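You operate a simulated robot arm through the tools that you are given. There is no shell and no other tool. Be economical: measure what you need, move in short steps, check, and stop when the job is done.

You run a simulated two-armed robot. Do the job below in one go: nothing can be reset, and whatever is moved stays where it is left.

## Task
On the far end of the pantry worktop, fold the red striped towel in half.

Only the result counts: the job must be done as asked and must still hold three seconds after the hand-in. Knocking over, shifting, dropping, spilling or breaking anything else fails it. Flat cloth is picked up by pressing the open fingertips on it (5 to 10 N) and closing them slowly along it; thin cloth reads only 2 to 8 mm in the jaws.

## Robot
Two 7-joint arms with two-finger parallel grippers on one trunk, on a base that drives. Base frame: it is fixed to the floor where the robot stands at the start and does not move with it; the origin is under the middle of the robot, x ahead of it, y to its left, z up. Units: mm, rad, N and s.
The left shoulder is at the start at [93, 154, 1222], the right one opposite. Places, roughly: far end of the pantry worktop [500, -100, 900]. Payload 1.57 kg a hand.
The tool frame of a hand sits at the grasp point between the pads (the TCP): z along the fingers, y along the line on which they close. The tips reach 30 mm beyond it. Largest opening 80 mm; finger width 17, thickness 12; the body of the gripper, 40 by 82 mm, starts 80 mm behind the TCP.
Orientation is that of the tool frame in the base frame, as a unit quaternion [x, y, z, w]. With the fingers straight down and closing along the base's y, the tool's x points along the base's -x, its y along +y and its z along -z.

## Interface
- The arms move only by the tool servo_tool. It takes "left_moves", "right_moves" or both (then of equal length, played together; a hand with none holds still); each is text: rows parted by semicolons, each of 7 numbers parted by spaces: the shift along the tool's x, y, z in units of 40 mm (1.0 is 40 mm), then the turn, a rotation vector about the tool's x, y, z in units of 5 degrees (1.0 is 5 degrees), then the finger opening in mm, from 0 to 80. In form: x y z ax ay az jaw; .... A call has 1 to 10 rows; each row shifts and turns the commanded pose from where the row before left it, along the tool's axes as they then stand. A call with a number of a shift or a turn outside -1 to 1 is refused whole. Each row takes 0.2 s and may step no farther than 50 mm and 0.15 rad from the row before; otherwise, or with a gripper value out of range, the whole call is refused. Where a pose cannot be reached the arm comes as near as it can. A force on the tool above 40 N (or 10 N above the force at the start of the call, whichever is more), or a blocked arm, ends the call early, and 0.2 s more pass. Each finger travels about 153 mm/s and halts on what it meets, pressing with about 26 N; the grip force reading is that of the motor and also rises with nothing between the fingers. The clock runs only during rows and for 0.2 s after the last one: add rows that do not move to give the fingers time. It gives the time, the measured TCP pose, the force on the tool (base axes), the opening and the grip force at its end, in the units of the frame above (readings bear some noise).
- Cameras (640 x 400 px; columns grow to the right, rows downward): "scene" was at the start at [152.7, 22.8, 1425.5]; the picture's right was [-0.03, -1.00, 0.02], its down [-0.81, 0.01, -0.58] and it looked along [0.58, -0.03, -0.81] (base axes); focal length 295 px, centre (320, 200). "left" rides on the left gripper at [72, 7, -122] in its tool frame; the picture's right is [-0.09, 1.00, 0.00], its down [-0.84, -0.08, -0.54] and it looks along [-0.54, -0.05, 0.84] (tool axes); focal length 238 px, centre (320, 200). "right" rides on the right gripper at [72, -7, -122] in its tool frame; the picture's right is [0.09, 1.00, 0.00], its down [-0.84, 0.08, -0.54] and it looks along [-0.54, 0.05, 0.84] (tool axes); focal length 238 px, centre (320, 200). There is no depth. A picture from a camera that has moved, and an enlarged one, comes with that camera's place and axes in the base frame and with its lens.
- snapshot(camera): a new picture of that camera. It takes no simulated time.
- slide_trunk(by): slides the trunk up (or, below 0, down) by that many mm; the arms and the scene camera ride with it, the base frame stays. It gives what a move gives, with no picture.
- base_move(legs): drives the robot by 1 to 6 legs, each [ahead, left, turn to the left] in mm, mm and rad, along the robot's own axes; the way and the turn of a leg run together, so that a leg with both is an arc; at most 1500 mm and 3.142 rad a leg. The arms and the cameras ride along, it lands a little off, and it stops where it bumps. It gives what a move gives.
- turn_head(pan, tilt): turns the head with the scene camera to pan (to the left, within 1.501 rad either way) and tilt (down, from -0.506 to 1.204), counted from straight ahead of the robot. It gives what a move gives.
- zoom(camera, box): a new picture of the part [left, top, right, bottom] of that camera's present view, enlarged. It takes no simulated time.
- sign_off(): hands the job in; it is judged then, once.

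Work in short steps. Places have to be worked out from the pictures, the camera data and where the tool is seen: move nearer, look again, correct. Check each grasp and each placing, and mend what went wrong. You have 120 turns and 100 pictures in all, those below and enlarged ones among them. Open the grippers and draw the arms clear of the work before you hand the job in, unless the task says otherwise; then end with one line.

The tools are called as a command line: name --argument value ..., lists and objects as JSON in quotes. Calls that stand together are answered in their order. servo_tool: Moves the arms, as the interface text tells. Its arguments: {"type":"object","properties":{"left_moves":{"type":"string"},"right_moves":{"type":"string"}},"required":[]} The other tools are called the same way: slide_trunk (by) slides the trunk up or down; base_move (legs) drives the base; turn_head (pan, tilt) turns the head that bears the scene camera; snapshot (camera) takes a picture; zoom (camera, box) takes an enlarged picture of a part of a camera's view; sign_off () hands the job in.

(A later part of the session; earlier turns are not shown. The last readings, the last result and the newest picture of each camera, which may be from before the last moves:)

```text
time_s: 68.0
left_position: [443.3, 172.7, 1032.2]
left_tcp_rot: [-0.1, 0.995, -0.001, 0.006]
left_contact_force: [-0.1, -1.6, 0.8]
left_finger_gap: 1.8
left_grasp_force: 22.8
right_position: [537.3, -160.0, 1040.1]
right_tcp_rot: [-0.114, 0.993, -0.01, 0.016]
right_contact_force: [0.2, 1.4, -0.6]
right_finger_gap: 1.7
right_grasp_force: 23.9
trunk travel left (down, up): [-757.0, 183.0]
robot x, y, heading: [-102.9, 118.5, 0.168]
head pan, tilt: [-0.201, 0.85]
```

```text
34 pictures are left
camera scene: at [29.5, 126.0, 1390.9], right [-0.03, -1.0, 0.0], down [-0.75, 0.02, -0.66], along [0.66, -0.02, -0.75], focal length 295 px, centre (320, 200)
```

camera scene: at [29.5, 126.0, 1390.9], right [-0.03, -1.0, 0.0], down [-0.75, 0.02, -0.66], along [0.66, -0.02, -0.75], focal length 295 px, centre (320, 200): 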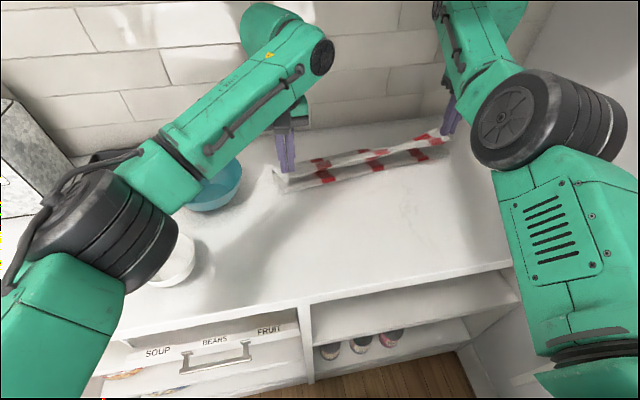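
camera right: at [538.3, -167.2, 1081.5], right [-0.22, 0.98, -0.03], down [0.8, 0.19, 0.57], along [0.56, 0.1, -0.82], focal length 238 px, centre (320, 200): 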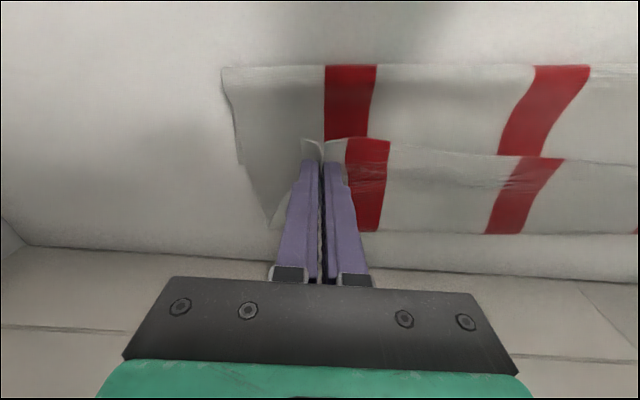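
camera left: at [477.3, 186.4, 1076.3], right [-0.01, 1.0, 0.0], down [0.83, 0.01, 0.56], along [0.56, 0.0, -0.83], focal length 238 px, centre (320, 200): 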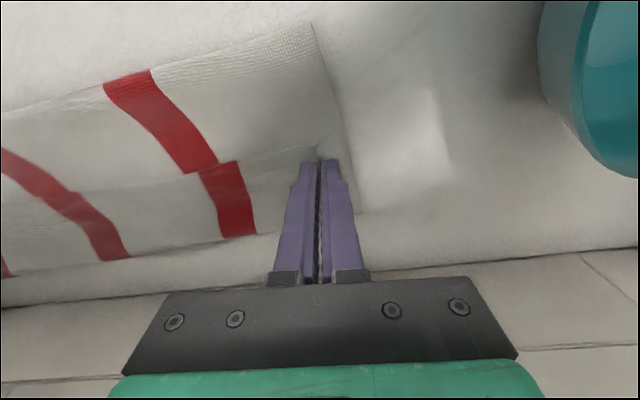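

Unfolding goes fine. I'll continue back and retract the right hand 28 mm to match the left.

servo_tool --right_moves ".35 0 .1 0 0 0 0;.35 0 .1 0 0 0 0;0 0 0 0 0 0 0"

base_move --legs '[[-100, -2, 0]]'

snapshot --camera "scene"

```text
time_s: 68.8
left_position: [436.9, 171.8, 1035.5]
left_tcp_rot: [-0.099, 0.995, -0.001, 0.009]
left_contact_force: [-0.2, -2.5, 0.0]
left_finger_gap: 1.9
left_grasp_force: 23.6
right_position: [504.1, -167.9, 1033.7]
right_tcp_rot: [-0.114, 0.993, -0.009, 0.019]
right_contact_force: [-0.2, 1.9, 0.9]
right_finger_gap: 2.4
right_grasp_force: 23.5
trunk travel left (down, up): [-757.0, 183.0]
robot x, y, heading: [-105.6, 118.7, 0.169]
head pan, tilt: [-0.201, 0.85]
```

```text
time_s: 70.0
left_position: [341.9, 153.5, 1034.4]
left_tcp_rot: [-0.101, 0.995, 0.0, 0.009]
left_contact_force: [0.7, -1.8, -0.6]
left_finger_gap: 1.9
left_grasp_force: 24.1
right_position: [408.9, -186.5, 1032.1]
right_tcp_rot: [-0.115, 0.993, -0.008, 0.017]
right_contact_force: [-0.3, 1.6, 0.3]
right_finger_gap: 2.4
right_grasp_force: 23.2
trunk travel left (down, up): [-757.0, 183.0]
robot x, y, heading: [-205.1, 97.7, 0.171]
head pan, tilt: [-0.201, 0.85]
```

```text
33 pictures are left
camera scene: at [-73.0, 105.3, 1391.4], right [-0.03, -1.0, 0.0], down [-0.75, 0.02, -0.66], along [0.66, -0.02, -0.75], focal length 295 px, centre (320, 200)
```

scene: 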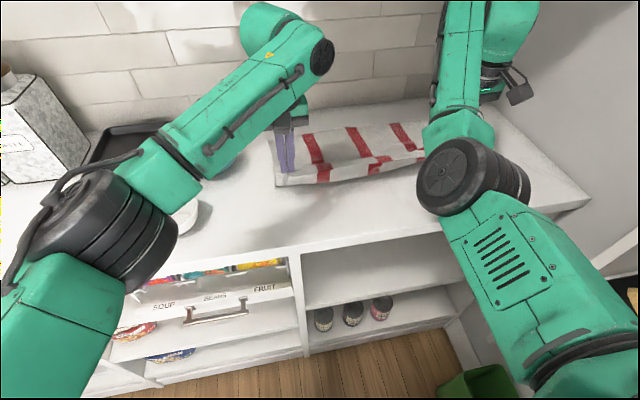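

The hands are level at depth about 365, and the right elbow has flipped inward, clear of the panel. I'll lower to near the surface and pull back to drag the towel toward me.

slide_trunk --by -58

base_move --legs '[[-50, -2, 0]]'

snapshot --camera "scene"

```text
time_s: 70.9
left_position: [340.1, 152.2, 976.1]
left_tcp_rot: [-0.101, 0.995, -0.001, 0.008]
left_contact_force: [0.0, -1.8, -0.1]
left_finger_gap: 1.7
left_grasp_force: 24.2
right_position: [407.5, -185.6, 974.5]
right_tcp_rot: [-0.115, 0.993, -0.009, 0.019]
right_contact_force: [-0.5, 1.2, -0.4]
right_finger_gap: 2.4
right_grasp_force: 24.1
trunk travel left (down, up): [-699.0, 241.0]
robot x, y, heading: [-206.4, 96.1, 0.165]
head pan, tilt: [-0.201, 0.85]
```

```text
time_s: 71.8
left_position: [293.9, 142.5, 974.1]
left_tcp_rot: [-0.1, 0.995, 0.0, 0.006]
left_contact_force: [0.4, -1.1, -0.5]
left_finger_gap: 1.7
left_grasp_force: 23.7
right_position: [362.3, -196.8, 973.2]
right_tcp_rot: [-0.114, 0.993, -0.009, 0.017]
right_contact_force: [-0.3, 1.9, -0.3]
right_finger_gap: 2.4
right_grasp_force: 24.1
trunk travel left (down, up): [-699.0, 241.0]
robot x, y, heading: [-251.9, 90.8, 0.166]
head pan, tilt: [-0.201, 0.85]
```

```text
32 pictures are left
camera scene: at [-119.4, 95.3, 1333.1], right [-0.03, -1.0, 0.0], down [-0.75, 0.02, -0.66], along [0.66, -0.02, -0.75], focal length 295 px, centre (320, 200)
```

scene: 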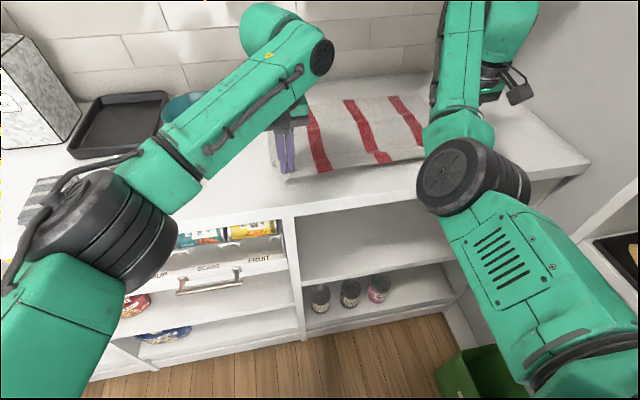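

Flat again and being drawn back. I'll go 35 mm further, then measure the far edge.

base_move --legs '[[-35, -1, 0]]'

zoom --camera "scene" --box '[220, 40, 540, 240]'

snapshot --camera "left"

snapshot --camera "right"

```text
time_s: 72.7
left_position: [260.9, 136.3, 975.1]
left_tcp_rot: [-0.101, 0.995, 0.0, 0.006]
left_contact_force: [0.0, -2.2, 0.1]
left_finger_gap: 1.8
left_grasp_force: 23.7
right_position: [329.5, -201.7, 973.0]
right_tcp_rot: [-0.115, 0.993, -0.008, 0.017]
right_contact_force: [0.6, 2.0, -0.2]
right_finger_gap: 2.0
right_grasp_force: 24.5
trunk travel left (down, up): [-699.0, 241.0]
robot x, y, heading: [-284.1, 80.2, 0.173]
head pan, tilt: [-0.201, 0.85]
```

```text
2.00 times, centred on (380, 140) of scene
camera zoom: at [-153.1, 88.8, 1333.1], right [-0.03, -1.0, 0.0], down [-0.75, 0.02, -0.66], along [0.66, -0.02, -0.75], focal length 590 px, centre (200, 320)
```

zoom: 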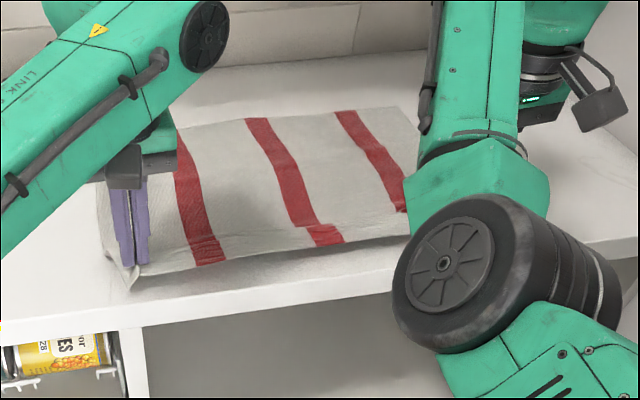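

```text
30 pictures are left
camera left: at [186.8, 128.3, 1095.3], right [-0.11, 0.99, 0.0], down [0.83, 0.09, 0.55], along [0.55, 0.06, -0.83], focal length 238 px, centre (320, 200)
```

left: 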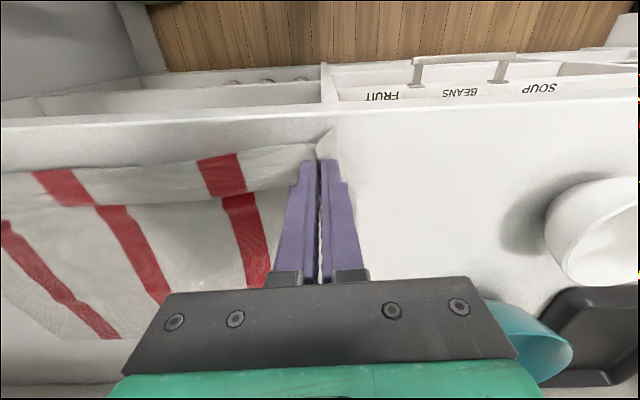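

```text
29 pictures are left
camera right: at [256.1, -223.9, 1091.0], right [-0.32, 0.95, -0.02], down [0.78, 0.27, 0.57], along [0.54, 0.16, -0.82], focal length 238 px, centre (320, 200)
```

right: 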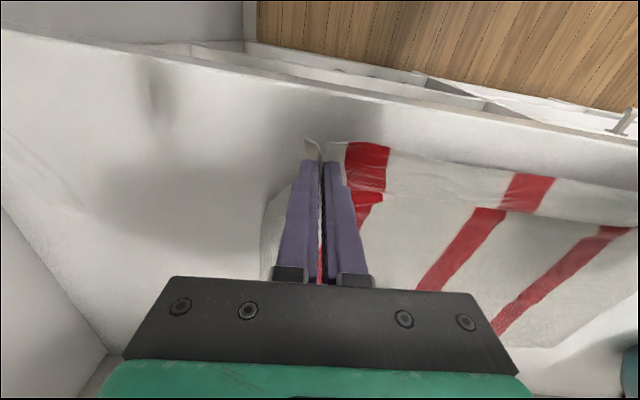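

The towel's far edge is now around depth 550, well within reach. I'll refold with a higher arc: raise while moving forward in stages.

slide_trunk --by 60

base_move --legs '[[60, 1, 0]]'

slide_trunk --by 50

base_move --legs '[[90, 2, 0]]'

snapshot --camera "scene"

```text
time_s: 73.7
left_position: [257.1, 135.6, 1036.5]
left_tcp_rot: [-0.101, 0.995, -0.001, 0.008]
left_contact_force: [-0.8, -1.5, 0.1]
left_finger_gap: 2.0
left_grasp_force: 23.8
right_position: [327.1, -202.9, 1035.1]
right_tcp_rot: [-0.115, 0.993, -0.009, 0.018]
right_contact_force: [-0.2, 1.9, 0.1]
right_finger_gap: 2.3
right_grasp_force: 24.2
trunk travel left (down, up): [-759.0, 181.0]
robot x, y, heading: [-284.2, 81.4, 0.174]
head pan, tilt: [-0.201, 0.85]
```

```text
time_s: 74.7
left_position: [310.8, 146.7, 1039.0]
left_tcp_rot: [-0.101, 0.995, -0.001, 0.01]
left_contact_force: [-0.5, -1.2, -0.2]
left_finger_gap: 2.0
left_grasp_force: 22.9
right_position: [380.3, -191.6, 1037.3]
right_tcp_rot: [-0.116, 0.993, -0.008, 0.021]
right_contact_force: [-0.3, 1.2, 0.3]
right_finger_gap: 2.4
right_grasp_force: 23.5
trunk travel left (down, up): [-759.0, 181.0]
robot x, y, heading: [-230.0, 89.6, 0.169]
head pan, tilt: [-0.201, 0.85]
```

```text
time_s: 75.6
left_position: [316.3, 147.5, 1086.6]
left_tcp_rot: [-0.101, 0.995, 0.001, 0.008]
left_contact_force: [1.1, -1.3, -0.4]
left_finger_gap: 1.9
left_grasp_force: 23.2
right_position: [384.3, -192.1, 1084.2]
right_tcp_rot: [-0.115, 0.993, -0.009, 0.017]
right_contact_force: [0.0, 2.4, 0.5]
right_finger_gap: 2.2
right_grasp_force: 23.9
trunk travel left (down, up): [-809.0, 131.0]
robot x, y, heading: [-228.4, 91.9, 0.17]
head pan, tilt: [-0.201, 0.85]
```

```text
time_s: 76.7
left_position: [400.4, 165.4, 1089.0]
left_tcp_rot: [-0.1, 0.995, -0.001, 0.009]
left_contact_force: [0.6, -2.3, -0.6]
left_finger_gap: 1.9
left_grasp_force: 23.7
right_position: [469.9, -173.8, 1086.0]
right_tcp_rot: [-0.114, 0.993, -0.009, 0.019]
right_contact_force: [-1.0, 2.0, 0.1]
right_finger_gap: 2.1
right_grasp_force: 24.1
trunk travel left (down, up): [-809.0, 131.0]
robot x, y, heading: [-136.1, 110.6, 0.172]
head pan, tilt: [-0.201, 0.85]
```

```text
28 pictures are left
camera scene: at [-14.2, 116.0, 1444.0], right [-0.03, -1.0, 0.0], down [-0.75, 0.02, -0.66], along [0.66, -0.02, -0.75], focal length 295 px, centre (320, 200)
```

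scene: 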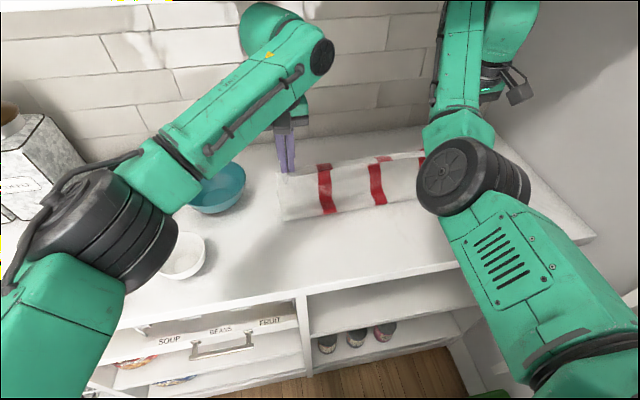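

The arc is working. I'll drive 80 mm on at this height, then start to descend.

base_move --legs '[[85, 2, 0]]'

slide_trunk --by -50

snapshot --camera "left"

snapshot --camera "right"

```text
time_s: 77.8
left_position: [483.3, 179.8, 1089.6]
left_tcp_rot: [-0.1, 0.995, 0.0, 0.011]
left_contact_force: [-0.1, -2.0, -1.0]
left_finger_gap: 1.7
left_grasp_force: 23.7
right_position: [551.3, -157.0, 1087.6]
right_tcp_rot: [-0.114, 0.993, -0.009, 0.021]
right_contact_force: [-0.2, 1.5, -0.5]
right_finger_gap: 2.2
right_grasp_force: 24.2
trunk travel left (down, up): [-809.0, 131.0]
robot x, y, heading: [-53.2, 126.9, 0.17]
head pan, tilt: [-0.201, 0.85]
```

```text
time_s: 78.7
left_position: [487.5, 180.9, 1037.1]
left_tcp_rot: [-0.1, 0.995, 0.0, 0.009]
left_contact_force: [0.0, -2.1, -0.6]
left_finger_gap: 2.1
left_grasp_force: 23.8
right_position: [556.1, -157.7, 1034.1]
right_tcp_rot: [-0.115, 0.993, -0.009, 0.018]
right_contact_force: [0.0, 2.1, -0.6]
right_finger_gap: 2.2
right_grasp_force: 23.7
trunk travel left (down, up): [-759.0, 181.0]
robot x, y, heading: [-55.8, 128.5, 0.168]
head pan, tilt: [-0.201, 0.85]
```

```text
27 pictures are left
camera left: at [413.5, 172.4, 1157.2], right [-0.11, 0.99, 0.0], down [0.83, 0.09, 0.56], along [0.55, 0.06, -0.83], focal length 238 px, centre (320, 200)
```

left: 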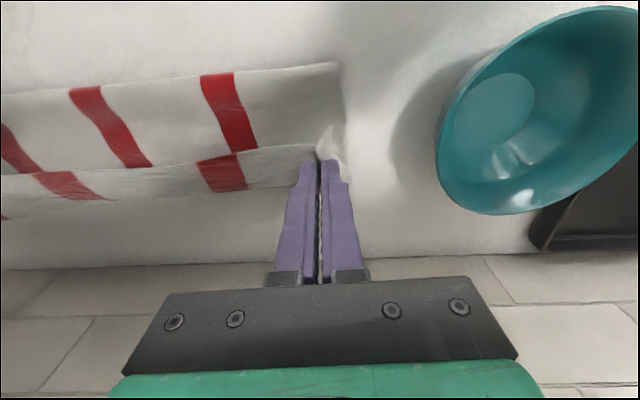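

```text
26 pictures are left
camera right: at [483.1, -179.5, 1153.0], right [-0.32, 0.95, -0.02], down [0.78, 0.27, 0.57], along [0.55, 0.16, -0.82], focal length 238 px, centre (320, 200)
```

right: 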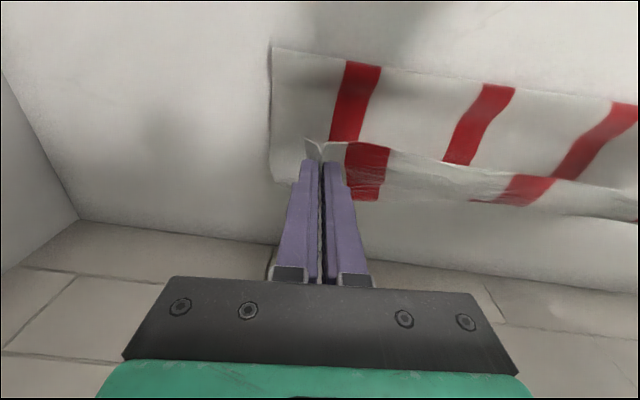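

The bottom's far edge is at depth about 578 and the held edge at 515. I'll move 60 mm further at this height, then check.

base_move --legs '[[60, 1, 0]]'

slide_trunk --by -35

snapshot --camera "left"

snapshot --camera "right"

```text
time_s: 79.7
left_position: [541.8, 191.8, 1039.8]
left_tcp_rot: [-0.1, 0.995, -0.001, 0.01]
left_contact_force: [-0.5, -1.8, 0.0]
left_finger_gap: 2.1
left_grasp_force: 23.6
right_position: [610.0, -147.4, 1037.7]
right_tcp_rot: [-0.115, 0.993, -0.009, 0.021]
right_contact_force: [-0.9, 1.7, -0.8]
right_finger_gap: 2.2
right_grasp_force: 23.9
trunk travel left (down, up): [-759.0, 181.0]
robot x, y, heading: [4.1, 135.5, 0.176]
head pan, tilt: [-0.201, 0.85]
```

```text
time_s: 80.5
left_position: [545.4, 192.7, 1001.7]
left_tcp_rot: [-0.1, 0.995, -0.001, 0.007]
left_contact_force: [0.5, -1.5, -0.9]
left_finger_gap: 1.8
left_grasp_force: 23.0
right_position: [616.0, -146.3, 1000.1]
right_tcp_rot: [-0.115, 0.993, -0.009, 0.019]
right_contact_force: [0.1, 0.9, 0.3]
right_finger_gap: 2.3
right_grasp_force: 23.1
trunk travel left (down, up): [-724.0, 216.0]
robot x, y, heading: [6.0, 135.7, 0.172]
head pan, tilt: [-0.201, 0.85]
```

```text
25 pictures are left
camera left: at [472.6, 183.5, 1121.9], right [-0.11, 0.99, 0.0], down [0.83, 0.09, 0.56], along [0.55, 0.06, -0.83], focal length 238 px, centre (320, 200)
```

left: 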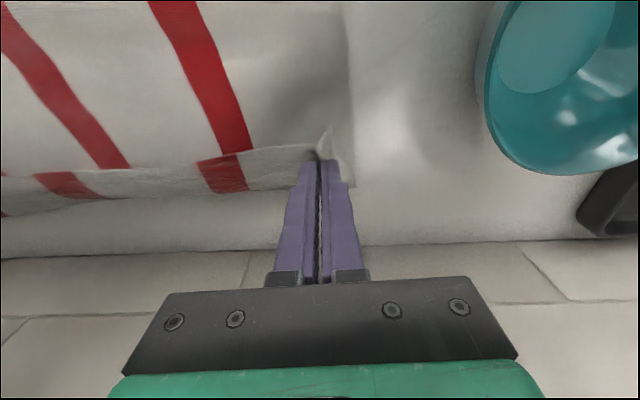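

```text
24 pictures are left
camera right: at [542.3, -168.2, 1117.7], right [-0.32, 0.95, -0.02], down [0.78, 0.27, 0.57], along [0.55, 0.16, -0.82], focal length 238 px, centre (320, 200)
```

right: 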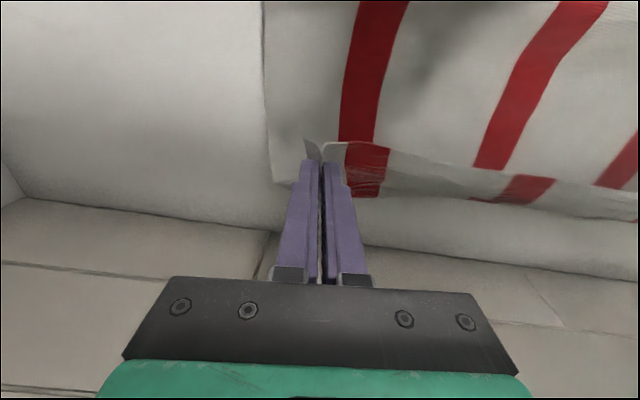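

The strip looks the same after moving 60 mm, so I'll zoom in from the wrist and the scene to see what it is.

zoom --camera "left" --box '[160, 110, 400, 260]'

zoom --camera "scene" --box '[250, 90, 490, 240]'

```text
2.67 times, centred on (280, 185) of left
camera zoom: at [472.6, 183.5, 1121.9], right [-0.11, 0.99, 0.0], down [0.83, 0.09, 0.56], along [0.55, 0.06, -0.83], focal length 636 px, centre (427, 240)
```

zoom: 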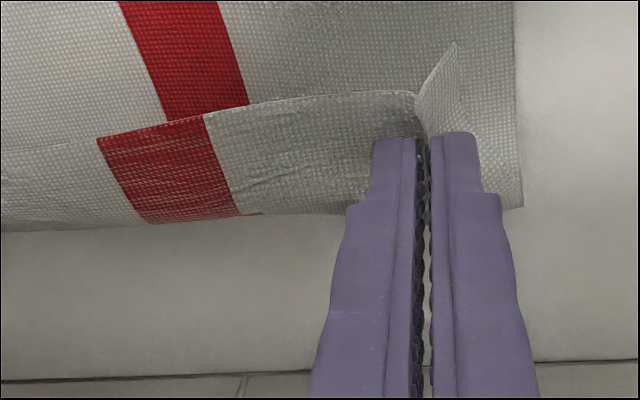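

```text
2.67 times, centred on (370, 165) of scene
camera zoom: at [132.5, 144.2, 1358.4], right [-0.03, -1.0, 0.0], down [-0.75, 0.02, -0.66], along [0.66, -0.02, -0.75], focal length 786 px, centre (187, 293)
```

zoom: 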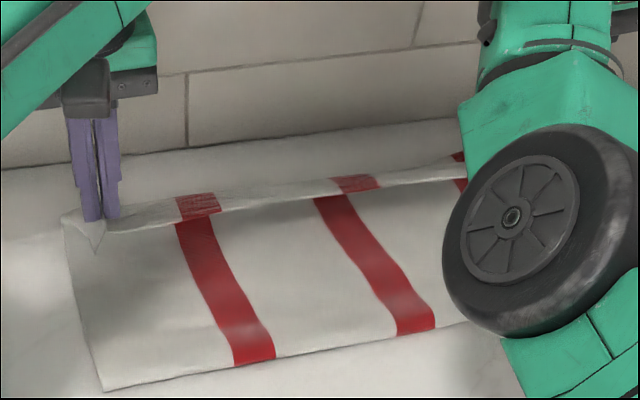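

Now it's clear: the hem strip (about 25 mm) points back up out of the jaws, so the strip's far border is a crease at the fingertips, and the bottom's far edge is hidden beneath. I'll go down and back 40 mm so the bottom layer shows.

base_move --legs '[[-40, -1, 0]]'

slide_trunk --by -38

zoom --camera "scene" --box '[250, 70, 490, 220]'

snapshot --camera "left"

snapshot --camera "right"

```text
time_s: 81.3
left_position: [511.0, 184.1, 999.1]
left_tcp_rot: [-0.1, 0.995, -0.001, 0.006]
left_contact_force: [0.8, -2.6, 0.2]
left_finger_gap: 1.8
left_grasp_force: 23.4
right_position: [579.5, -152.7, 997.6]
right_tcp_rot: [-0.116, 0.993, -0.008, 0.016]
right_contact_force: [-0.3, 1.3, -0.3]
right_finger_gap: 2.3
right_grasp_force: 23.8
trunk travel left (down, up): [-724.0, 216.0]
robot x, y, heading: [-36.1, 132.6, 0.171]
head pan, tilt: [-0.201, 0.85]
```

```text
time_s: 82.2
left_position: [506.2, 183.8, 964.8]
left_tcp_rot: [-0.101, 0.995, 0.0, 0.01]
left_contact_force: [-0.4, -1.2, 0.9]
left_finger_gap: 2.0
left_grasp_force: 23.9
right_position: [576.1, -153.5, 963.0]
right_tcp_rot: [-0.115, 0.993, -0.009, 0.02]
right_contact_force: [-0.5, 2.4, -0.2]
right_finger_gap: 2.5
right_grasp_force: 23.9
trunk travel left (down, up): [-686.0, 254.0]
robot x, y, heading: [-33.8, 129.0, 0.17]
head pan, tilt: [-0.201, 0.85]
```

```text
2.67 times, centred on (370, 145) of scene
camera zoom: at [91.4, 136.5, 1320.7], right [-0.03, -1.0, 0.0], down [-0.75, 0.02, -0.66], along [0.66, -0.02, -0.75], focal length 786 px, centre (187, 347)
```

zoom: 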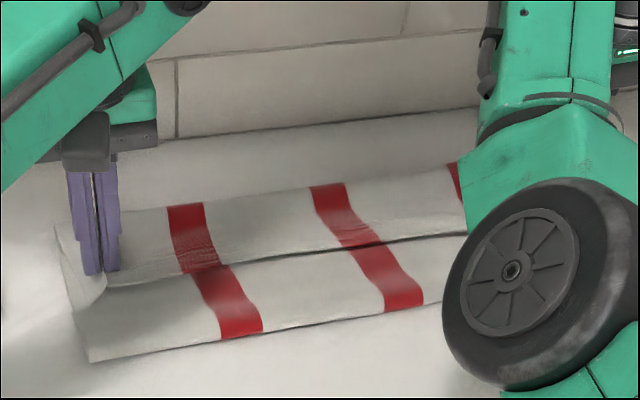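

```text
20 pictures are left
camera left: at [432.0, 176.0, 1084.8], right [-0.11, 0.99, 0.0], down [0.83, 0.09, 0.56], along [0.55, 0.06, -0.83], focal length 238 px, centre (320, 200)
```

left: 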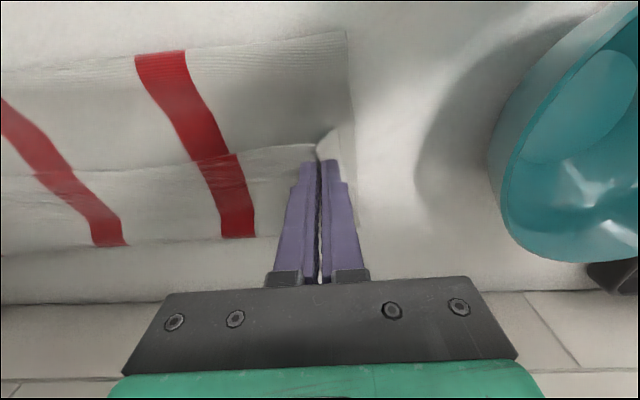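

```text
19 pictures are left
camera right: at [501.8, -175.7, 1080.7], right [-0.32, 0.95, -0.03], down [0.77, 0.27, 0.57], along [0.55, 0.16, -0.82], focal length 238 px, centre (320, 200)
```

right: 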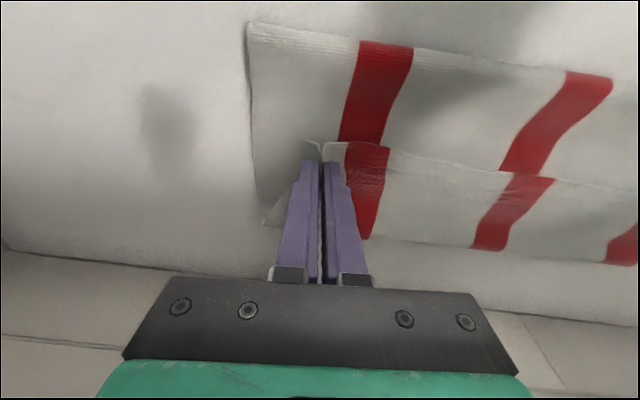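

Measuring from both views: far edge ≈609, fold ≈459 (so the bottom half is about 150), TCP ≈534, with the hem about 17 mm beyond the pinch once flat. The fold is nearly right and the hands need to end about 17 mm short of the far edge. I'll raise slightly, drive forward 45, reach 20 more with the arms, and check.

slide_trunk --by 25

base_move --legs '[[45, 1, 0]]'

servo_tool --left_moves "-.2 0 0 0 0 0 0;-.2 0 0 0 0 0 0;-.1 0 0 0 0 0 0;0 0 0 0 0 0 0" --right_moves "-.2 0 0 0 0 0 0;-.2 0 0 0 0 0 0;-.1 0 0 0 0 0 0;0 0 0 0 0 0 0"

slide_trunk --by -30

snapshot --camera "left"

zoom --camera "scene" --box '[250, 70, 490, 220]'

```text
time_s: 82.9
left_position: [506.5, 184.5, 989.2]
left_tcp_rot: [-0.1, 0.995, 0.0, 0.007]
left_contact_force: [0.1, -1.5, -0.1]
left_finger_gap: 1.9
left_grasp_force: 23.5
right_position: [576.1, -153.8, 987.1]
right_tcp_rot: [-0.115, 0.993, -0.008, 0.019]
right_contact_force: [-0.4, 1.6, -0.7]
right_finger_gap: 2.2
right_grasp_force: 23.9
trunk travel left (down, up): [-711.0, 229.0]
robot x, y, heading: [-34.2, 129.6, 0.173]
head pan, tilt: [-0.201, 0.85]
```

```text
time_s: 83.8
left_position: [547.8, 193.0, 991.7]
left_tcp_rot: [-0.1, 0.995, -0.001, 0.011]
left_contact_force: [0.0, -1.9, -0.5]
left_finger_gap: 2.0
left_grasp_force: 23.4
right_position: [616.9, -145.7, 989.8]
right_tcp_rot: [-0.115, 0.993, -0.009, 0.021]
right_contact_force: [-0.4, 1.5, -0.9]
right_finger_gap: 2.3
right_grasp_force: 23.3
trunk travel left (down, up): [-711.0, 229.0]
robot x, y, heading: [5.1, 136.9, 0.167]
head pan, tilt: [-0.201, 0.85]
```

```text
time_s: 84.8
left_position: [570.1, 196.5, 989.9]
left_tcp_rot: [-0.1, 0.995, 0.0, 0.008]
left_contact_force: [0.3, -1.0, -0.1]
left_finger_gap: 1.9
left_grasp_force: 23.3
right_position: [638.6, -141.8, 988.5]
right_tcp_rot: [-0.116, 0.993, -0.009, 0.019]
right_contact_force: [-0.2, 1.2, -0.2]
right_finger_gap: 2.3
right_grasp_force: 24.2
trunk travel left (down, up): [-711.0, 229.0]
robot x, y, heading: [6.9, 138.5, 0.168]
head pan, tilt: [-0.201, 0.85]
```

```text
time_s: 85.5
left_position: [569.9, 196.6, 959.0]
left_tcp_rot: [-0.101, 0.995, 0.0, 0.008]
left_contact_force: [-0.4, -1.3, -0.3]
left_finger_gap: 1.8
left_grasp_force: 23.7
right_position: [639.0, -139.5, 957.8]
right_tcp_rot: [-0.115, 0.993, -0.009, 0.019]
right_contact_force: [-0.4, 0.5, 0.6]
right_finger_gap: 2.2
right_grasp_force: 23.6
trunk travel left (down, up): [-681.0, 259.0]
robot x, y, heading: [6.2, 138.7, 0.17]
head pan, tilt: [-0.201, 0.85]
```

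```text
18 pictures are left
camera left: at [496.3, 188.3, 1079.6], right [-0.11, 0.99, 0.0], down [0.83, 0.09, 0.56], along [0.55, 0.06, -0.83], focal length 238 px, centre (320, 200)
```

left: 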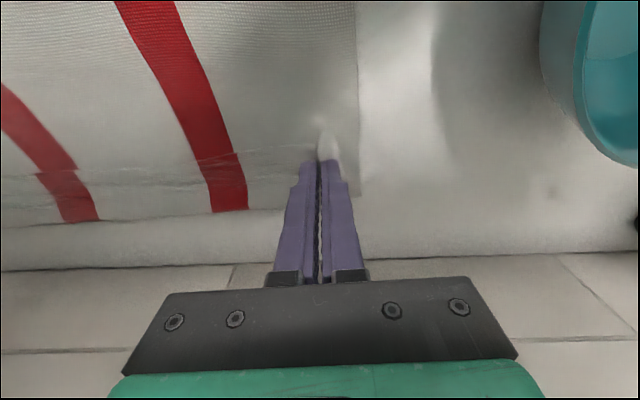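

```text
2.67 times, centred on (370, 145) of scene
camera zoom: at [136.3, 145.1, 1315.6], right [-0.03, -1.0, 0.0], down [-0.75, 0.02, -0.66], along [0.66, -0.02, -0.75], focal length 786 px, centre (187, 347)
```

zoom: 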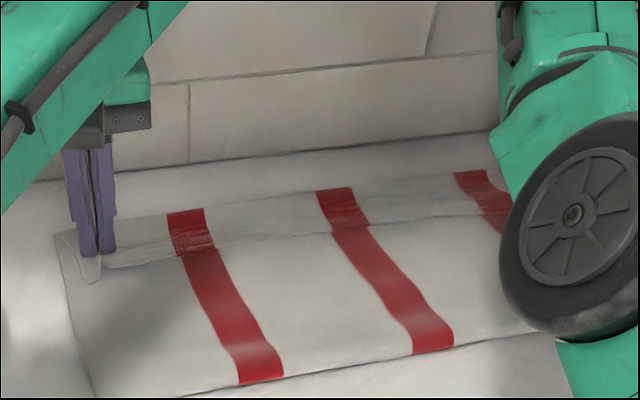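

Depths: the hands are at about 599, the far edge at about 632, and the hem flap (about 20 mm) leans back from the pinch. I'll reach 8 mm more, lower to touch, then open slightly and look at how the hem falls.

servo_tool --left_moves "-.2 0 0 0 0 0 0;0 0 .1 0 0 0 0;0 0 .08 0 0 0 0;0 0 0 0 0 0 8;0 0 0 0 0 0 16;0 0 0 0 0 0 24;0 0 0 0 0 0 24" --right_moves "-.2 0 0 0 0 0 0;0 0 .1 0 0 0 0;0 0 .08 0 0 0 0;0 0 0 0 0 0 8;0 0 0 0 0 0 16;0 0 0 0 0 0 24;0 0 0 0 0 0 24"

snapshot --camera "left"

```text
time_s: 87.1
left_position: [570.9, 199.4, 953.1]
left_tcp_rot: [-0.1, 0.995, -0.001, 0.01]
left_contact_force: [0.1, -0.7, 2.2]
left_finger_gap: 23.2
left_grasp_force: 0.0
left hand out of reach, approached as far as the arm can: row 1
right_position: [646.5, -138.8, 952.6]
right_tcp_rot: [-0.114, 0.993, -0.009, 0.021]
right_contact_force: [1.5, -2.0, 9.4]
right_finger_gap: 21.8
right_grasp_force: 0.0
trunk travel left (down, up): [-681.0, 259.0]
robot x, y, heading: [9.4, 138.0, 0.17]
head pan, tilt: [-0.201, 0.85]
```

```text
16 pictures are left
camera left: at [498.0, 191.5, 1072.9], right [-0.11, 0.99, 0.0], down [0.83, 0.09, 0.56], along [0.55, 0.06, -0.83], focal length 238 px, centre (320, 200)
```

left: 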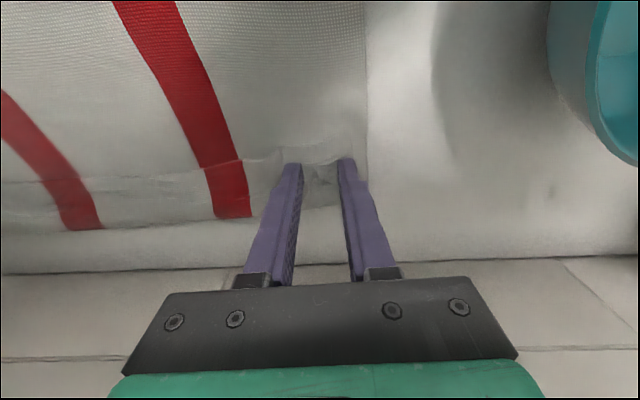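

Released. I'll raise the hands 80 mm straight up and look at the result.

slide_trunk --by 80

zoom --camera "left" --box '[80, 20, 400, 220]'

zoom --camera "scene" --box '[240, 80, 520, 255]'

```text
time_s: 88.3
left_position: [572.8, 199.8, 1031.6]
left_tcp_rot: [-0.1, 0.995, -0.001, 0.009]
left_contact_force: [0.1, 0.1, 0.3]
left_finger_gap: 23.9
left_grasp_force: 0.0
right_position: [647.6, -138.6, 1031.4]
right_tcp_rot: [-0.114, 0.993, -0.008, 0.019]
right_contact_force: [-0.7, 0.0, -0.2]
right_finger_gap: 23.9
right_grasp_force: 0.1
trunk travel left (down, up): [-761.0, 179.0]
robot x, y, heading: [11.7, 139.6, 0.172]
head pan, tilt: [-0.201, 0.85]
```

```text
2.00 times, centred on (240, 120) of left
camera zoom: at [499.5, 191.5, 1152.1], right [-0.11, 0.99, 0.0], down [0.83, 0.09, 0.56], along [0.55, 0.06, -0.83], focal length 477 px, centre (480, 360)
```

zoom: 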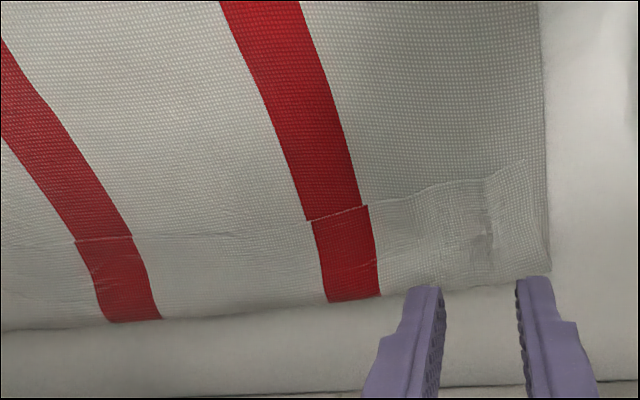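

```text
2.29 times, centred on (380, 168) of scene
camera zoom: at [136.7, 145.0, 1395.6], right [-0.03, -1.0, 0.0], down [-0.75, 0.02, -0.66], along [0.66, -0.02, -0.75], focal length 674 px, centre (183, 274)
```

zoom: 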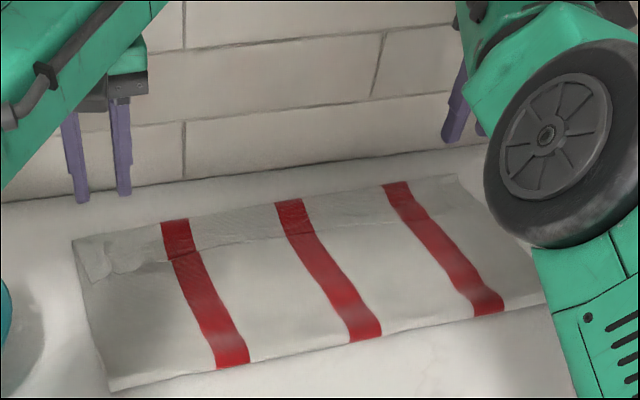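

This settles the geometry. The gripper never turned over, so the hem still points toward me, leaving a flap about 47 mm wide folded back. The visible depth of 177 mm means the hands overshot, and the bottom layer's far edge is hidden near 540. I have to regrasp the hem, back up, and release from a height so the hem springs forward. First I'll look at the right end.

zoom --camera "right" --box '[200, 20, 520, 220]'

```text
2.00 times, centred on (360, 120) of right
camera zoom: at [574.1, -160.8, 1148.9], right [-0.32, 0.95, -0.02], down [0.78, 0.27, 0.57], along [0.55, 0.16, -0.82], focal length 477 px, centre (240, 360)
```

zoom: 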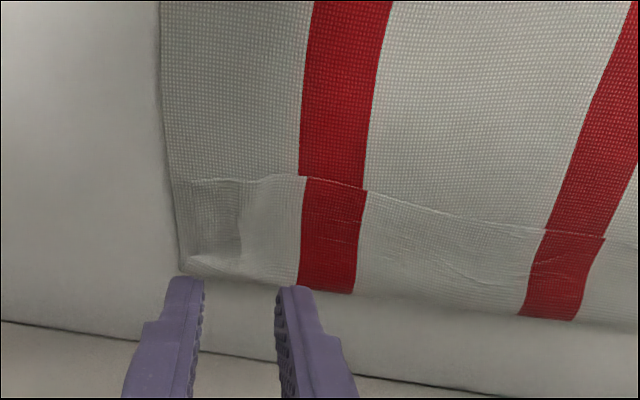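

The flap is clearly visible, with the hem at depths of about 580 (left) and 591 (right) and the pinch marks mid-flap. I'll shift the hands back 12 mm, open to 36 mm, lower to light contact and close on the flap.

servo_tool --left_moves ".15 0 0 0 0 0 36;.15 0 0 0 0 0 36;0 0 0 0 0 0 36" --right_moves ".13 0 0 0 0 0 36;.13 0 0 0 0 0 36;0 0 0 0 0 0 36"

slide_trunk --by -76

servo_tool --left_moves "0 0 .05 0 0 0 36;0 0 .05 0 0 0 36;0 0 0 0 0 0 36" --right_moves "0 0 .05 0 0 0 36;0 0 0 0 0 0 36;0 0 0 0 0 0 36"

```text
time_s: 89.1
left_position: [560.6, 198.2, 1032.5]
left_tcp_rot: [-0.1, 0.995, -0.001, 0.009]
left_contact_force: [-0.5, -0.8, 0.5]
left_finger_gap: 36.2
left_grasp_force: 0.1
right_position: [636.6, -140.8, 1029.7]
right_tcp_rot: [-0.115, 0.993, -0.007, 0.019]
right_contact_force: [0.5, 0.0, 0.0]
right_finger_gap: 36.2
right_grasp_force: 0.1
trunk travel left (down, up): [-761.0, 179.0]
robot x, y, heading: [8.2, 140.8, 0.168]
head pan, tilt: [-0.201, 0.85]
```

```text
time_s: 90.2
left_position: [560.7, 196.9, 955.8]
left_tcp_rot: [-0.101, 0.995, -0.001, 0.009]
left_contact_force: [0.8, 0.4, 0.2]
left_finger_gap: 36.3
left_grasp_force: 0.2
right_position: [636.5, -140.4, 955.2]
right_tcp_rot: [-0.115, 0.993, -0.01, 0.019]
right_contact_force: [-0.2, 0.3, -1.0]
right_finger_gap: 36.1
right_grasp_force: 0.1
trunk travel left (down, up): [-685.0, 255.0]
robot x, y, heading: [9.5, 140.7, 0.173]
head pan, tilt: [-0.201, 0.85]
```

```text
time_s: 91.0
left_position: [560.4, 197.3, 951.1]
left_tcp_rot: [-0.1, 0.995, 0.0, 0.009]
left_contact_force: [1.2, -0.4, 6.3]
left_finger_gap: 35.9
left_grasp_force: 0.0
right_position: [637.0, -141.7, 952.3]
right_tcp_rot: [-0.115, 0.993, -0.01, 0.019]
right_contact_force: [0.9, -0.2, 1.7]
right_finger_gap: 36.0
right_grasp_force: 0.1
trunk travel left (down, up): [-685.0, 255.0]
robot x, y, heading: [8.8, 137.3, 0.171]
head pan, tilt: [-0.201, 0.85]
```

Left reads 6 N and right 2 N. I'll press the right slightly more, then close both slowly.

servo_tool --left_moves "0 0 0 0 0 0 36;0 0 0 0 0 0 30;0 0 0 0 0 0 25;0 0 0 0 0 0 20;0 0 0 0 0 0 15;0 0 0 0 0 0 10;0 0 0 0 0 0 5;0 0 0 0 0 0 0;0 0 0 0 0 0 0" --right_moves "0 0 .04 0 0 0 36;0 0 0 0 0 0 30;0 0 0 0 0 0 25;0 0 0 0 0 0 20;0 0 0 0 0 0 15;0 0 0 0 0 0 10;0 0 0 0 0 0 5;0 0 0 0 0 0 0;0 0 0 0 0 0 0"

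slide_trunk --by 45

zoom --camera "scene" --box '[240, 80, 520, 255]'

```text
time_s: 93.0
left_position: [560.1, 197.4, 952.4]
left_tcp_rot: [-0.099, 0.995, -0.001, 0.009]
left_contact_force: [0.9, -4.6, 5.5]
left_finger_gap: 1.9
left_grasp_force: 23.3
right_position: [635.6, -140.2, 952.0]
right_tcp_rot: [-0.116, 0.993, -0.009, 0.02]
right_contact_force: [-0.9, 3.6, 8.8]
right_finger_gap: 2.7
right_grasp_force: 23.9
trunk travel left (down, up): [-685.0, 255.0]
robot x, y, heading: [13.9, 137.8, 0.167]
head pan, tilt: [-0.201, 0.85]
```

```text
time_s: 93.9
left_position: [562.2, 198.3, 996.3]
left_tcp_rot: [-0.1, 0.995, -0.001, 0.008]
left_contact_force: [-0.2, -3.1, 0.2]
left_finger_gap: 2.2
left_grasp_force: 23.7
right_position: [638.4, -141.6, 994.7]
right_tcp_rot: [-0.114, 0.993, -0.008, 0.017]
right_contact_force: [-0.4, 3.2, -0.1]
right_finger_gap: 2.5
right_grasp_force: 24.1
trunk travel left (down, up): [-730.0, 210.0]
robot x, y, heading: [9.5, 139.5, 0.171]
head pan, tilt: [-0.201, 0.85]
```

```text
2.29 times, centred on (380, 168) of scene
camera zoom: at [137.7, 144.9, 1364.5], right [-0.03, -1.0, 0.0], down [-0.75, 0.02, -0.66], along [0.66, -0.02, -0.75], focal length 674 px, centre (183, 274)
```

zoom: 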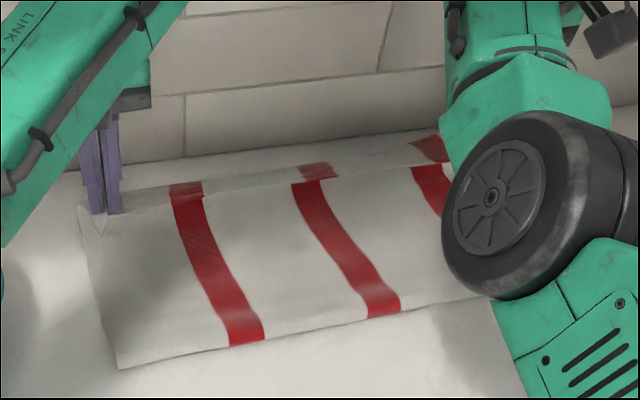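

Regrasped with single-layer gaps. With the flap geometry, the right release point is about 80 mm short of the bottom's far edge. I'll rise a bit, back up 120 mm, and see where the bottom's far edge really is.

slide_trunk --by 30

base_move --legs '[[-120, -3, 0]]'

snapshot --camera "left"

zoom --camera "scene" --box '[240, 60, 520, 235]'

```text
time_s: 94.7
left_position: [562.6, 196.4, 1027.2]
left_tcp_rot: [-0.1, 0.995, -0.002, 0.008]
left_contact_force: [0.3, -3.2, 0.3]
left_finger_gap: 2.2
left_grasp_force: 23.7
right_position: [637.9, -140.5, 1025.1]
right_tcp_rot: [-0.115, 0.993, -0.009, 0.018]
right_contact_force: [-0.6, 3.4, -0.4]
right_finger_gap: 2.8
right_grasp_force: 23.6
trunk travel left (down, up): [-760.0, 180.0]
robot x, y, heading: [8.4, 140.1, 0.172]
head pan, tilt: [-0.201, 0.85]
```

```text
time_s: 95.9
left_position: [446.2, 175.7, 1024.8]
left_tcp_rot: [-0.099, 0.995, -0.001, 0.008]
left_contact_force: [1.0, -3.5, -0.2]
left_finger_gap: 2.2
left_grasp_force: 23.7
right_position: [521.6, -163.6, 1023.3]
right_tcp_rot: [-0.114, 0.993, -0.009, 0.018]
right_contact_force: [-1.4, 3.8, -0.3]
right_finger_gap: 2.4
right_grasp_force: 23.6
trunk travel left (down, up): [-760.0, 180.0]
robot x, y, heading: [-107.5, 114.8, 0.168]
head pan, tilt: [-0.201, 0.85]
```

```text
11 pictures are left
camera left: at [372.7, 166.0, 1145.9], right [-0.11, 0.99, 0.0], down [0.83, 0.09, 0.55], along [0.55, 0.06, -0.83], focal length 238 px, centre (320, 200)
```

left: 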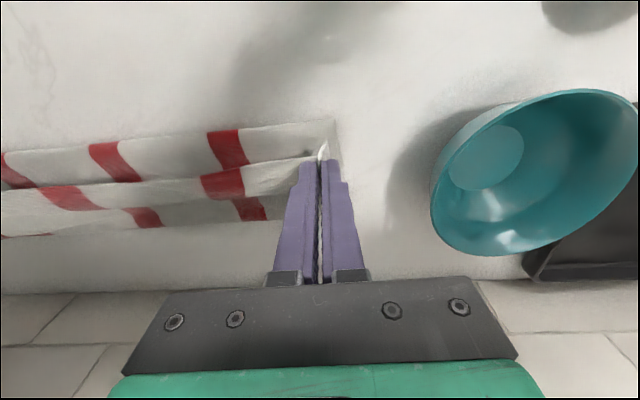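

```text
2.29 times, centred on (380, 148) of scene
camera zoom: at [21.9, 121.9, 1394.4], right [-0.03, -1.0, 0.0], down [-0.75, 0.02, -0.66], along [0.66, -0.02, -0.75], focal length 674 px, centre (183, 320)
```

zoom: 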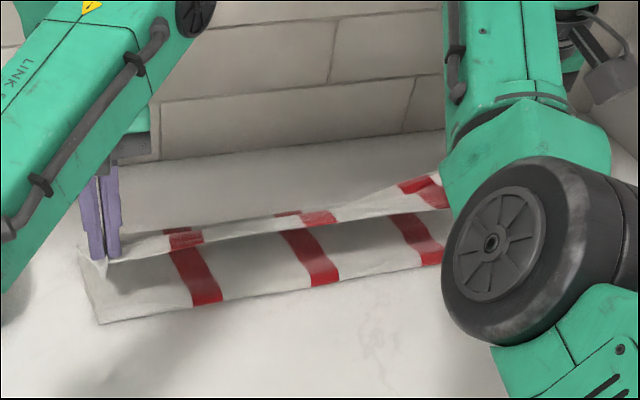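

That shows it all: beyond the flap the bottom layer is visible, with its far edge at depth about 571, and the fold sits at 469 but should be near 424. I'll back up to roll the fold open, then come forward on a high arc to a release depth of about 490.

base_move --legs '[[-140, -3, 0]]'

slide_trunk --by -35

slide_trunk --by 90

base_move --legs '[[90, 2, 0]]'

slide_trunk --by -40

base_move --legs '[[60, 1, 0]]'

snapshot --camera "left"

zoom --camera "scene" --box '[240, 60, 520, 235]'

```text
time_s: 97.2
left_position: [307.8, 148.8, 1024.9]
left_tcp_rot: [-0.101, 0.995, -0.001, 0.007]
left_contact_force: [0.7, -2.8, 0.4]
left_finger_gap: 2.2
left_grasp_force: 23.4
right_position: [384.2, -190.8, 1025.3]
right_tcp_rot: [-0.116, 0.993, -0.009, 0.018]
right_contact_force: [0.5, 3.5, 0.1]
right_finger_gap: 2.9
right_grasp_force: 23.9
trunk travel left (down, up): [-760.0, 180.0]
robot x, y, heading: [-246.1, 89.5, 0.173]
head pan, tilt: [-0.201, 0.85]
```

```text
time_s: 98.0
left_position: [305.9, 148.0, 991.2]
left_tcp_rot: [-0.1, 0.995, -0.001, 0.008]
left_contact_force: [0.8, -3.1, 0.2]
left_finger_gap: 2.2
left_grasp_force: 23.5
right_position: [383.9, -189.8, 991.0]
right_tcp_rot: [-0.116, 0.993, -0.008, 0.019]
right_contact_force: [-0.4, 3.6, 0.5]
right_finger_gap: 2.6
right_grasp_force: 24.2
trunk travel left (down, up): [-725.0, 215.0]
robot x, y, heading: [-243.4, 90.4, 0.174]
head pan, tilt: [-0.201, 0.85]
```

```text
time_s: 99.3
left_position: [307.6, 147.5, 1081.1]
left_tcp_rot: [-0.1, 0.995, -0.002, 0.008]
left_contact_force: [1.5, -3.2, 0.8]
left_finger_gap: 2.1
left_grasp_force: 23.7
right_position: [383.4, -190.9, 1080.6]
right_tcp_rot: [-0.115, 0.993, -0.009, 0.018]
right_contact_force: [-0.8, 3.5, 0.0]
right_finger_gap: 2.7
right_grasp_force: 24.0
trunk travel left (down, up): [-815.0, 125.0]
robot x, y, heading: [-243.4, 86.4, 0.175]
head pan, tilt: [-0.201, 0.85]
```

```text
time_s: 100.4
left_position: [390.7, 165.2, 1083.1]
left_tcp_rot: [-0.1, 0.995, -0.001, 0.01]
left_contact_force: [0.0, -3.3, -0.1]
left_finger_gap: 2.3
left_grasp_force: 24.0
right_position: [466.8, -173.2, 1083.3]
right_tcp_rot: [-0.115, 0.993, -0.008, 0.02]
right_contact_force: [-0.6, 2.8, -0.8]
right_finger_gap: 2.6
right_grasp_force: 24.1
trunk travel left (down, up): [-815.0, 125.0]
robot x, y, heading: [-160.0, 107.7, 0.17]
head pan, tilt: [-0.201, 0.85]
```

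```text
time_s: 101.2
left_position: [395.4, 165.9, 1041.1]
left_tcp_rot: [-0.1, 0.995, 0.0, 0.009]
left_contact_force: [0.8, -3.7, 0.3]
left_finger_gap: 2.3
left_grasp_force: 23.3
right_position: [470.8, -172.2, 1040.0]
right_tcp_rot: [-0.116, 0.993, -0.008, 0.018]
right_contact_force: [-0.8, 2.8, 0.2]
right_finger_gap: 2.5
right_grasp_force: 24.1
trunk travel left (down, up): [-775.0, 165.0]
robot x, y, heading: [-157.4, 109.9, 0.171]
head pan, tilt: [-0.201, 0.85]
```

```text
time_s: 102.2
left_position: [448.2, 176.5, 1044.3]
left_tcp_rot: [-0.1, 0.995, 0.0, 0.011]
left_contact_force: [0.0, -2.6, 1.2]
left_finger_gap: 2.0
left_grasp_force: 23.7
right_position: [524.6, -162.3, 1043.4]
right_tcp_rot: [-0.116, 0.993, -0.009, 0.021]
right_contact_force: [-0.8, 2.9, 0.2]
right_finger_gap: 2.3
right_grasp_force: 24.2
trunk travel left (down, up): [-775.0, 165.0]
robot x, y, heading: [-97.5, 118.2, 0.178]
head pan, tilt: [-0.201, 0.85]
```

```text
9 pictures are left
camera left: at [374.3, 167.6, 1164.2], right [-0.11, 0.99, 0.0], down [0.82, 0.09, 0.56], along [0.56, 0.06, -0.83], focal length 238 px, centre (320, 200)
```

left: 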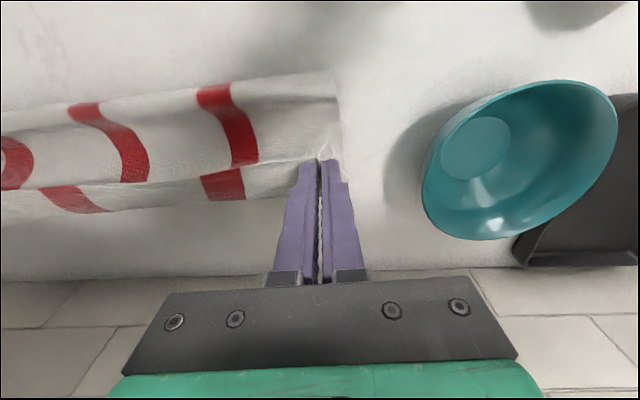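

```text
2.29 times, centred on (380, 148) of scene
camera zoom: at [22.2, 122.9, 1410.2], right [-0.03, -1.0, 0.0], down [-0.75, 0.02, -0.66], along [0.66, -0.02, -0.75], focal length 674 px, centre (183, 320)
```

zoom: 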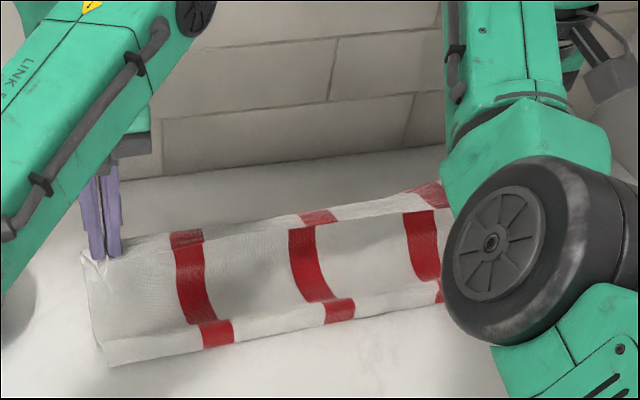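

The fold front is now at about 428, almost exactly half (target 424). I'll lower 30 mm, ease 10 mm forward, and release from about 60 mm up so the hem can spring over.

slide_trunk --by -32

base_move --legs '[[12, 0, 0]]'

servo_tool --left_moves "-.2 0 0 0 0 0 20;-.2 0 0 0 0 0 40;0 0 0 0 0 0 40;0 0 0 0 0 0 40;0 0 0 0 0 0 40" --right_moves "-.2 0 0 0 0 0 20;-.2 0 0 0 0 0 40;0 0 0 0 0 0 40;0 0 0 0 0 0 40;0 0 0 0 0 0 40"

zoom --camera "scene" --box '[240, 60, 520, 235]'

```text
time_s: 102.9
left_position: [453.5, 175.8, 1008.7]
left_tcp_rot: [-0.1, 0.995, -0.001, 0.008]
left_contact_force: [0.0, -2.4, -0.7]
left_finger_gap: 2.4
left_grasp_force: 23.4
right_position: [529.8, -161.1, 1007.1]
right_tcp_rot: [-0.116, 0.993, -0.009, 0.017]
right_contact_force: [-0.8, 3.3, -0.8]
right_finger_gap: 2.8
right_grasp_force: 23.9
trunk travel left (down, up): [-743.0, 197.0]
robot x, y, heading: [-101.2, 112.9, 0.173]
head pan, tilt: [-0.201, 0.85]
```

```text
time_s: 103.7
left_position: [463.4, 178.0, 1010.1]
left_tcp_rot: [-0.1, 0.995, 0.0, 0.01]
left_contact_force: [-0.4, -3.2, 0.4]
left_finger_gap: 2.1
left_grasp_force: 23.6
right_position: [537.9, -160.4, 1010.4]
right_tcp_rot: [-0.116, 0.993, -0.009, 0.02]
right_contact_force: [-1.1, 2.5, 0.3]
right_finger_gap: 2.7
right_grasp_force: 24.1
trunk travel left (down, up): [-743.0, 197.0]
robot x, y, heading: [-88.7, 115.8, 0.171]
head pan, tilt: [-0.201, 0.85]
```

```text
time_s: 104.9
left_position: [475.9, 181.9, 1009.0]
left_tcp_rot: [-0.097, 0.995, 0.0, 0.008]
left_contact_force: [-0.3, -0.1, 0.1]
left_finger_gap: 39.8
left_grasp_force: 0.0
left hand out of reach, approached as far as the arm can: row 2
right_position: [556.0, -152.3, 1014.4]
right_tcp_rot: [-0.124, 0.992, -0.012, 0.027]
right_contact_force: [-0.4, 0.4, 0.8]
right_finger_gap: 40.2
right_grasp_force: 0.1
right hand out of reach, approached as far as the arm can: row 2
trunk travel left (down, up): [-743.0, 197.0]
robot x, y, heading: [-87.5, 119.1, 0.169]
head pan, tilt: [-0.201, 0.85]
```

```text
2.29 times, centred on (380, 148) of scene
camera zoom: at [39.5, 125.8, 1377.6], right [-0.03, -1.0, 0.0], down [-0.75, 0.02, -0.66], along [0.66, -0.02, -0.75], focal length 674 px, centre (183, 320)
```

zoom: 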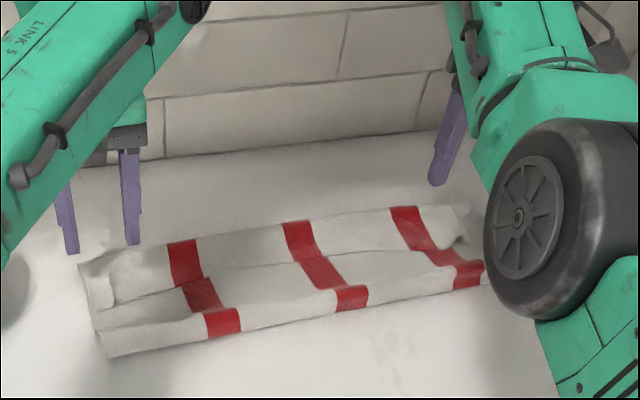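

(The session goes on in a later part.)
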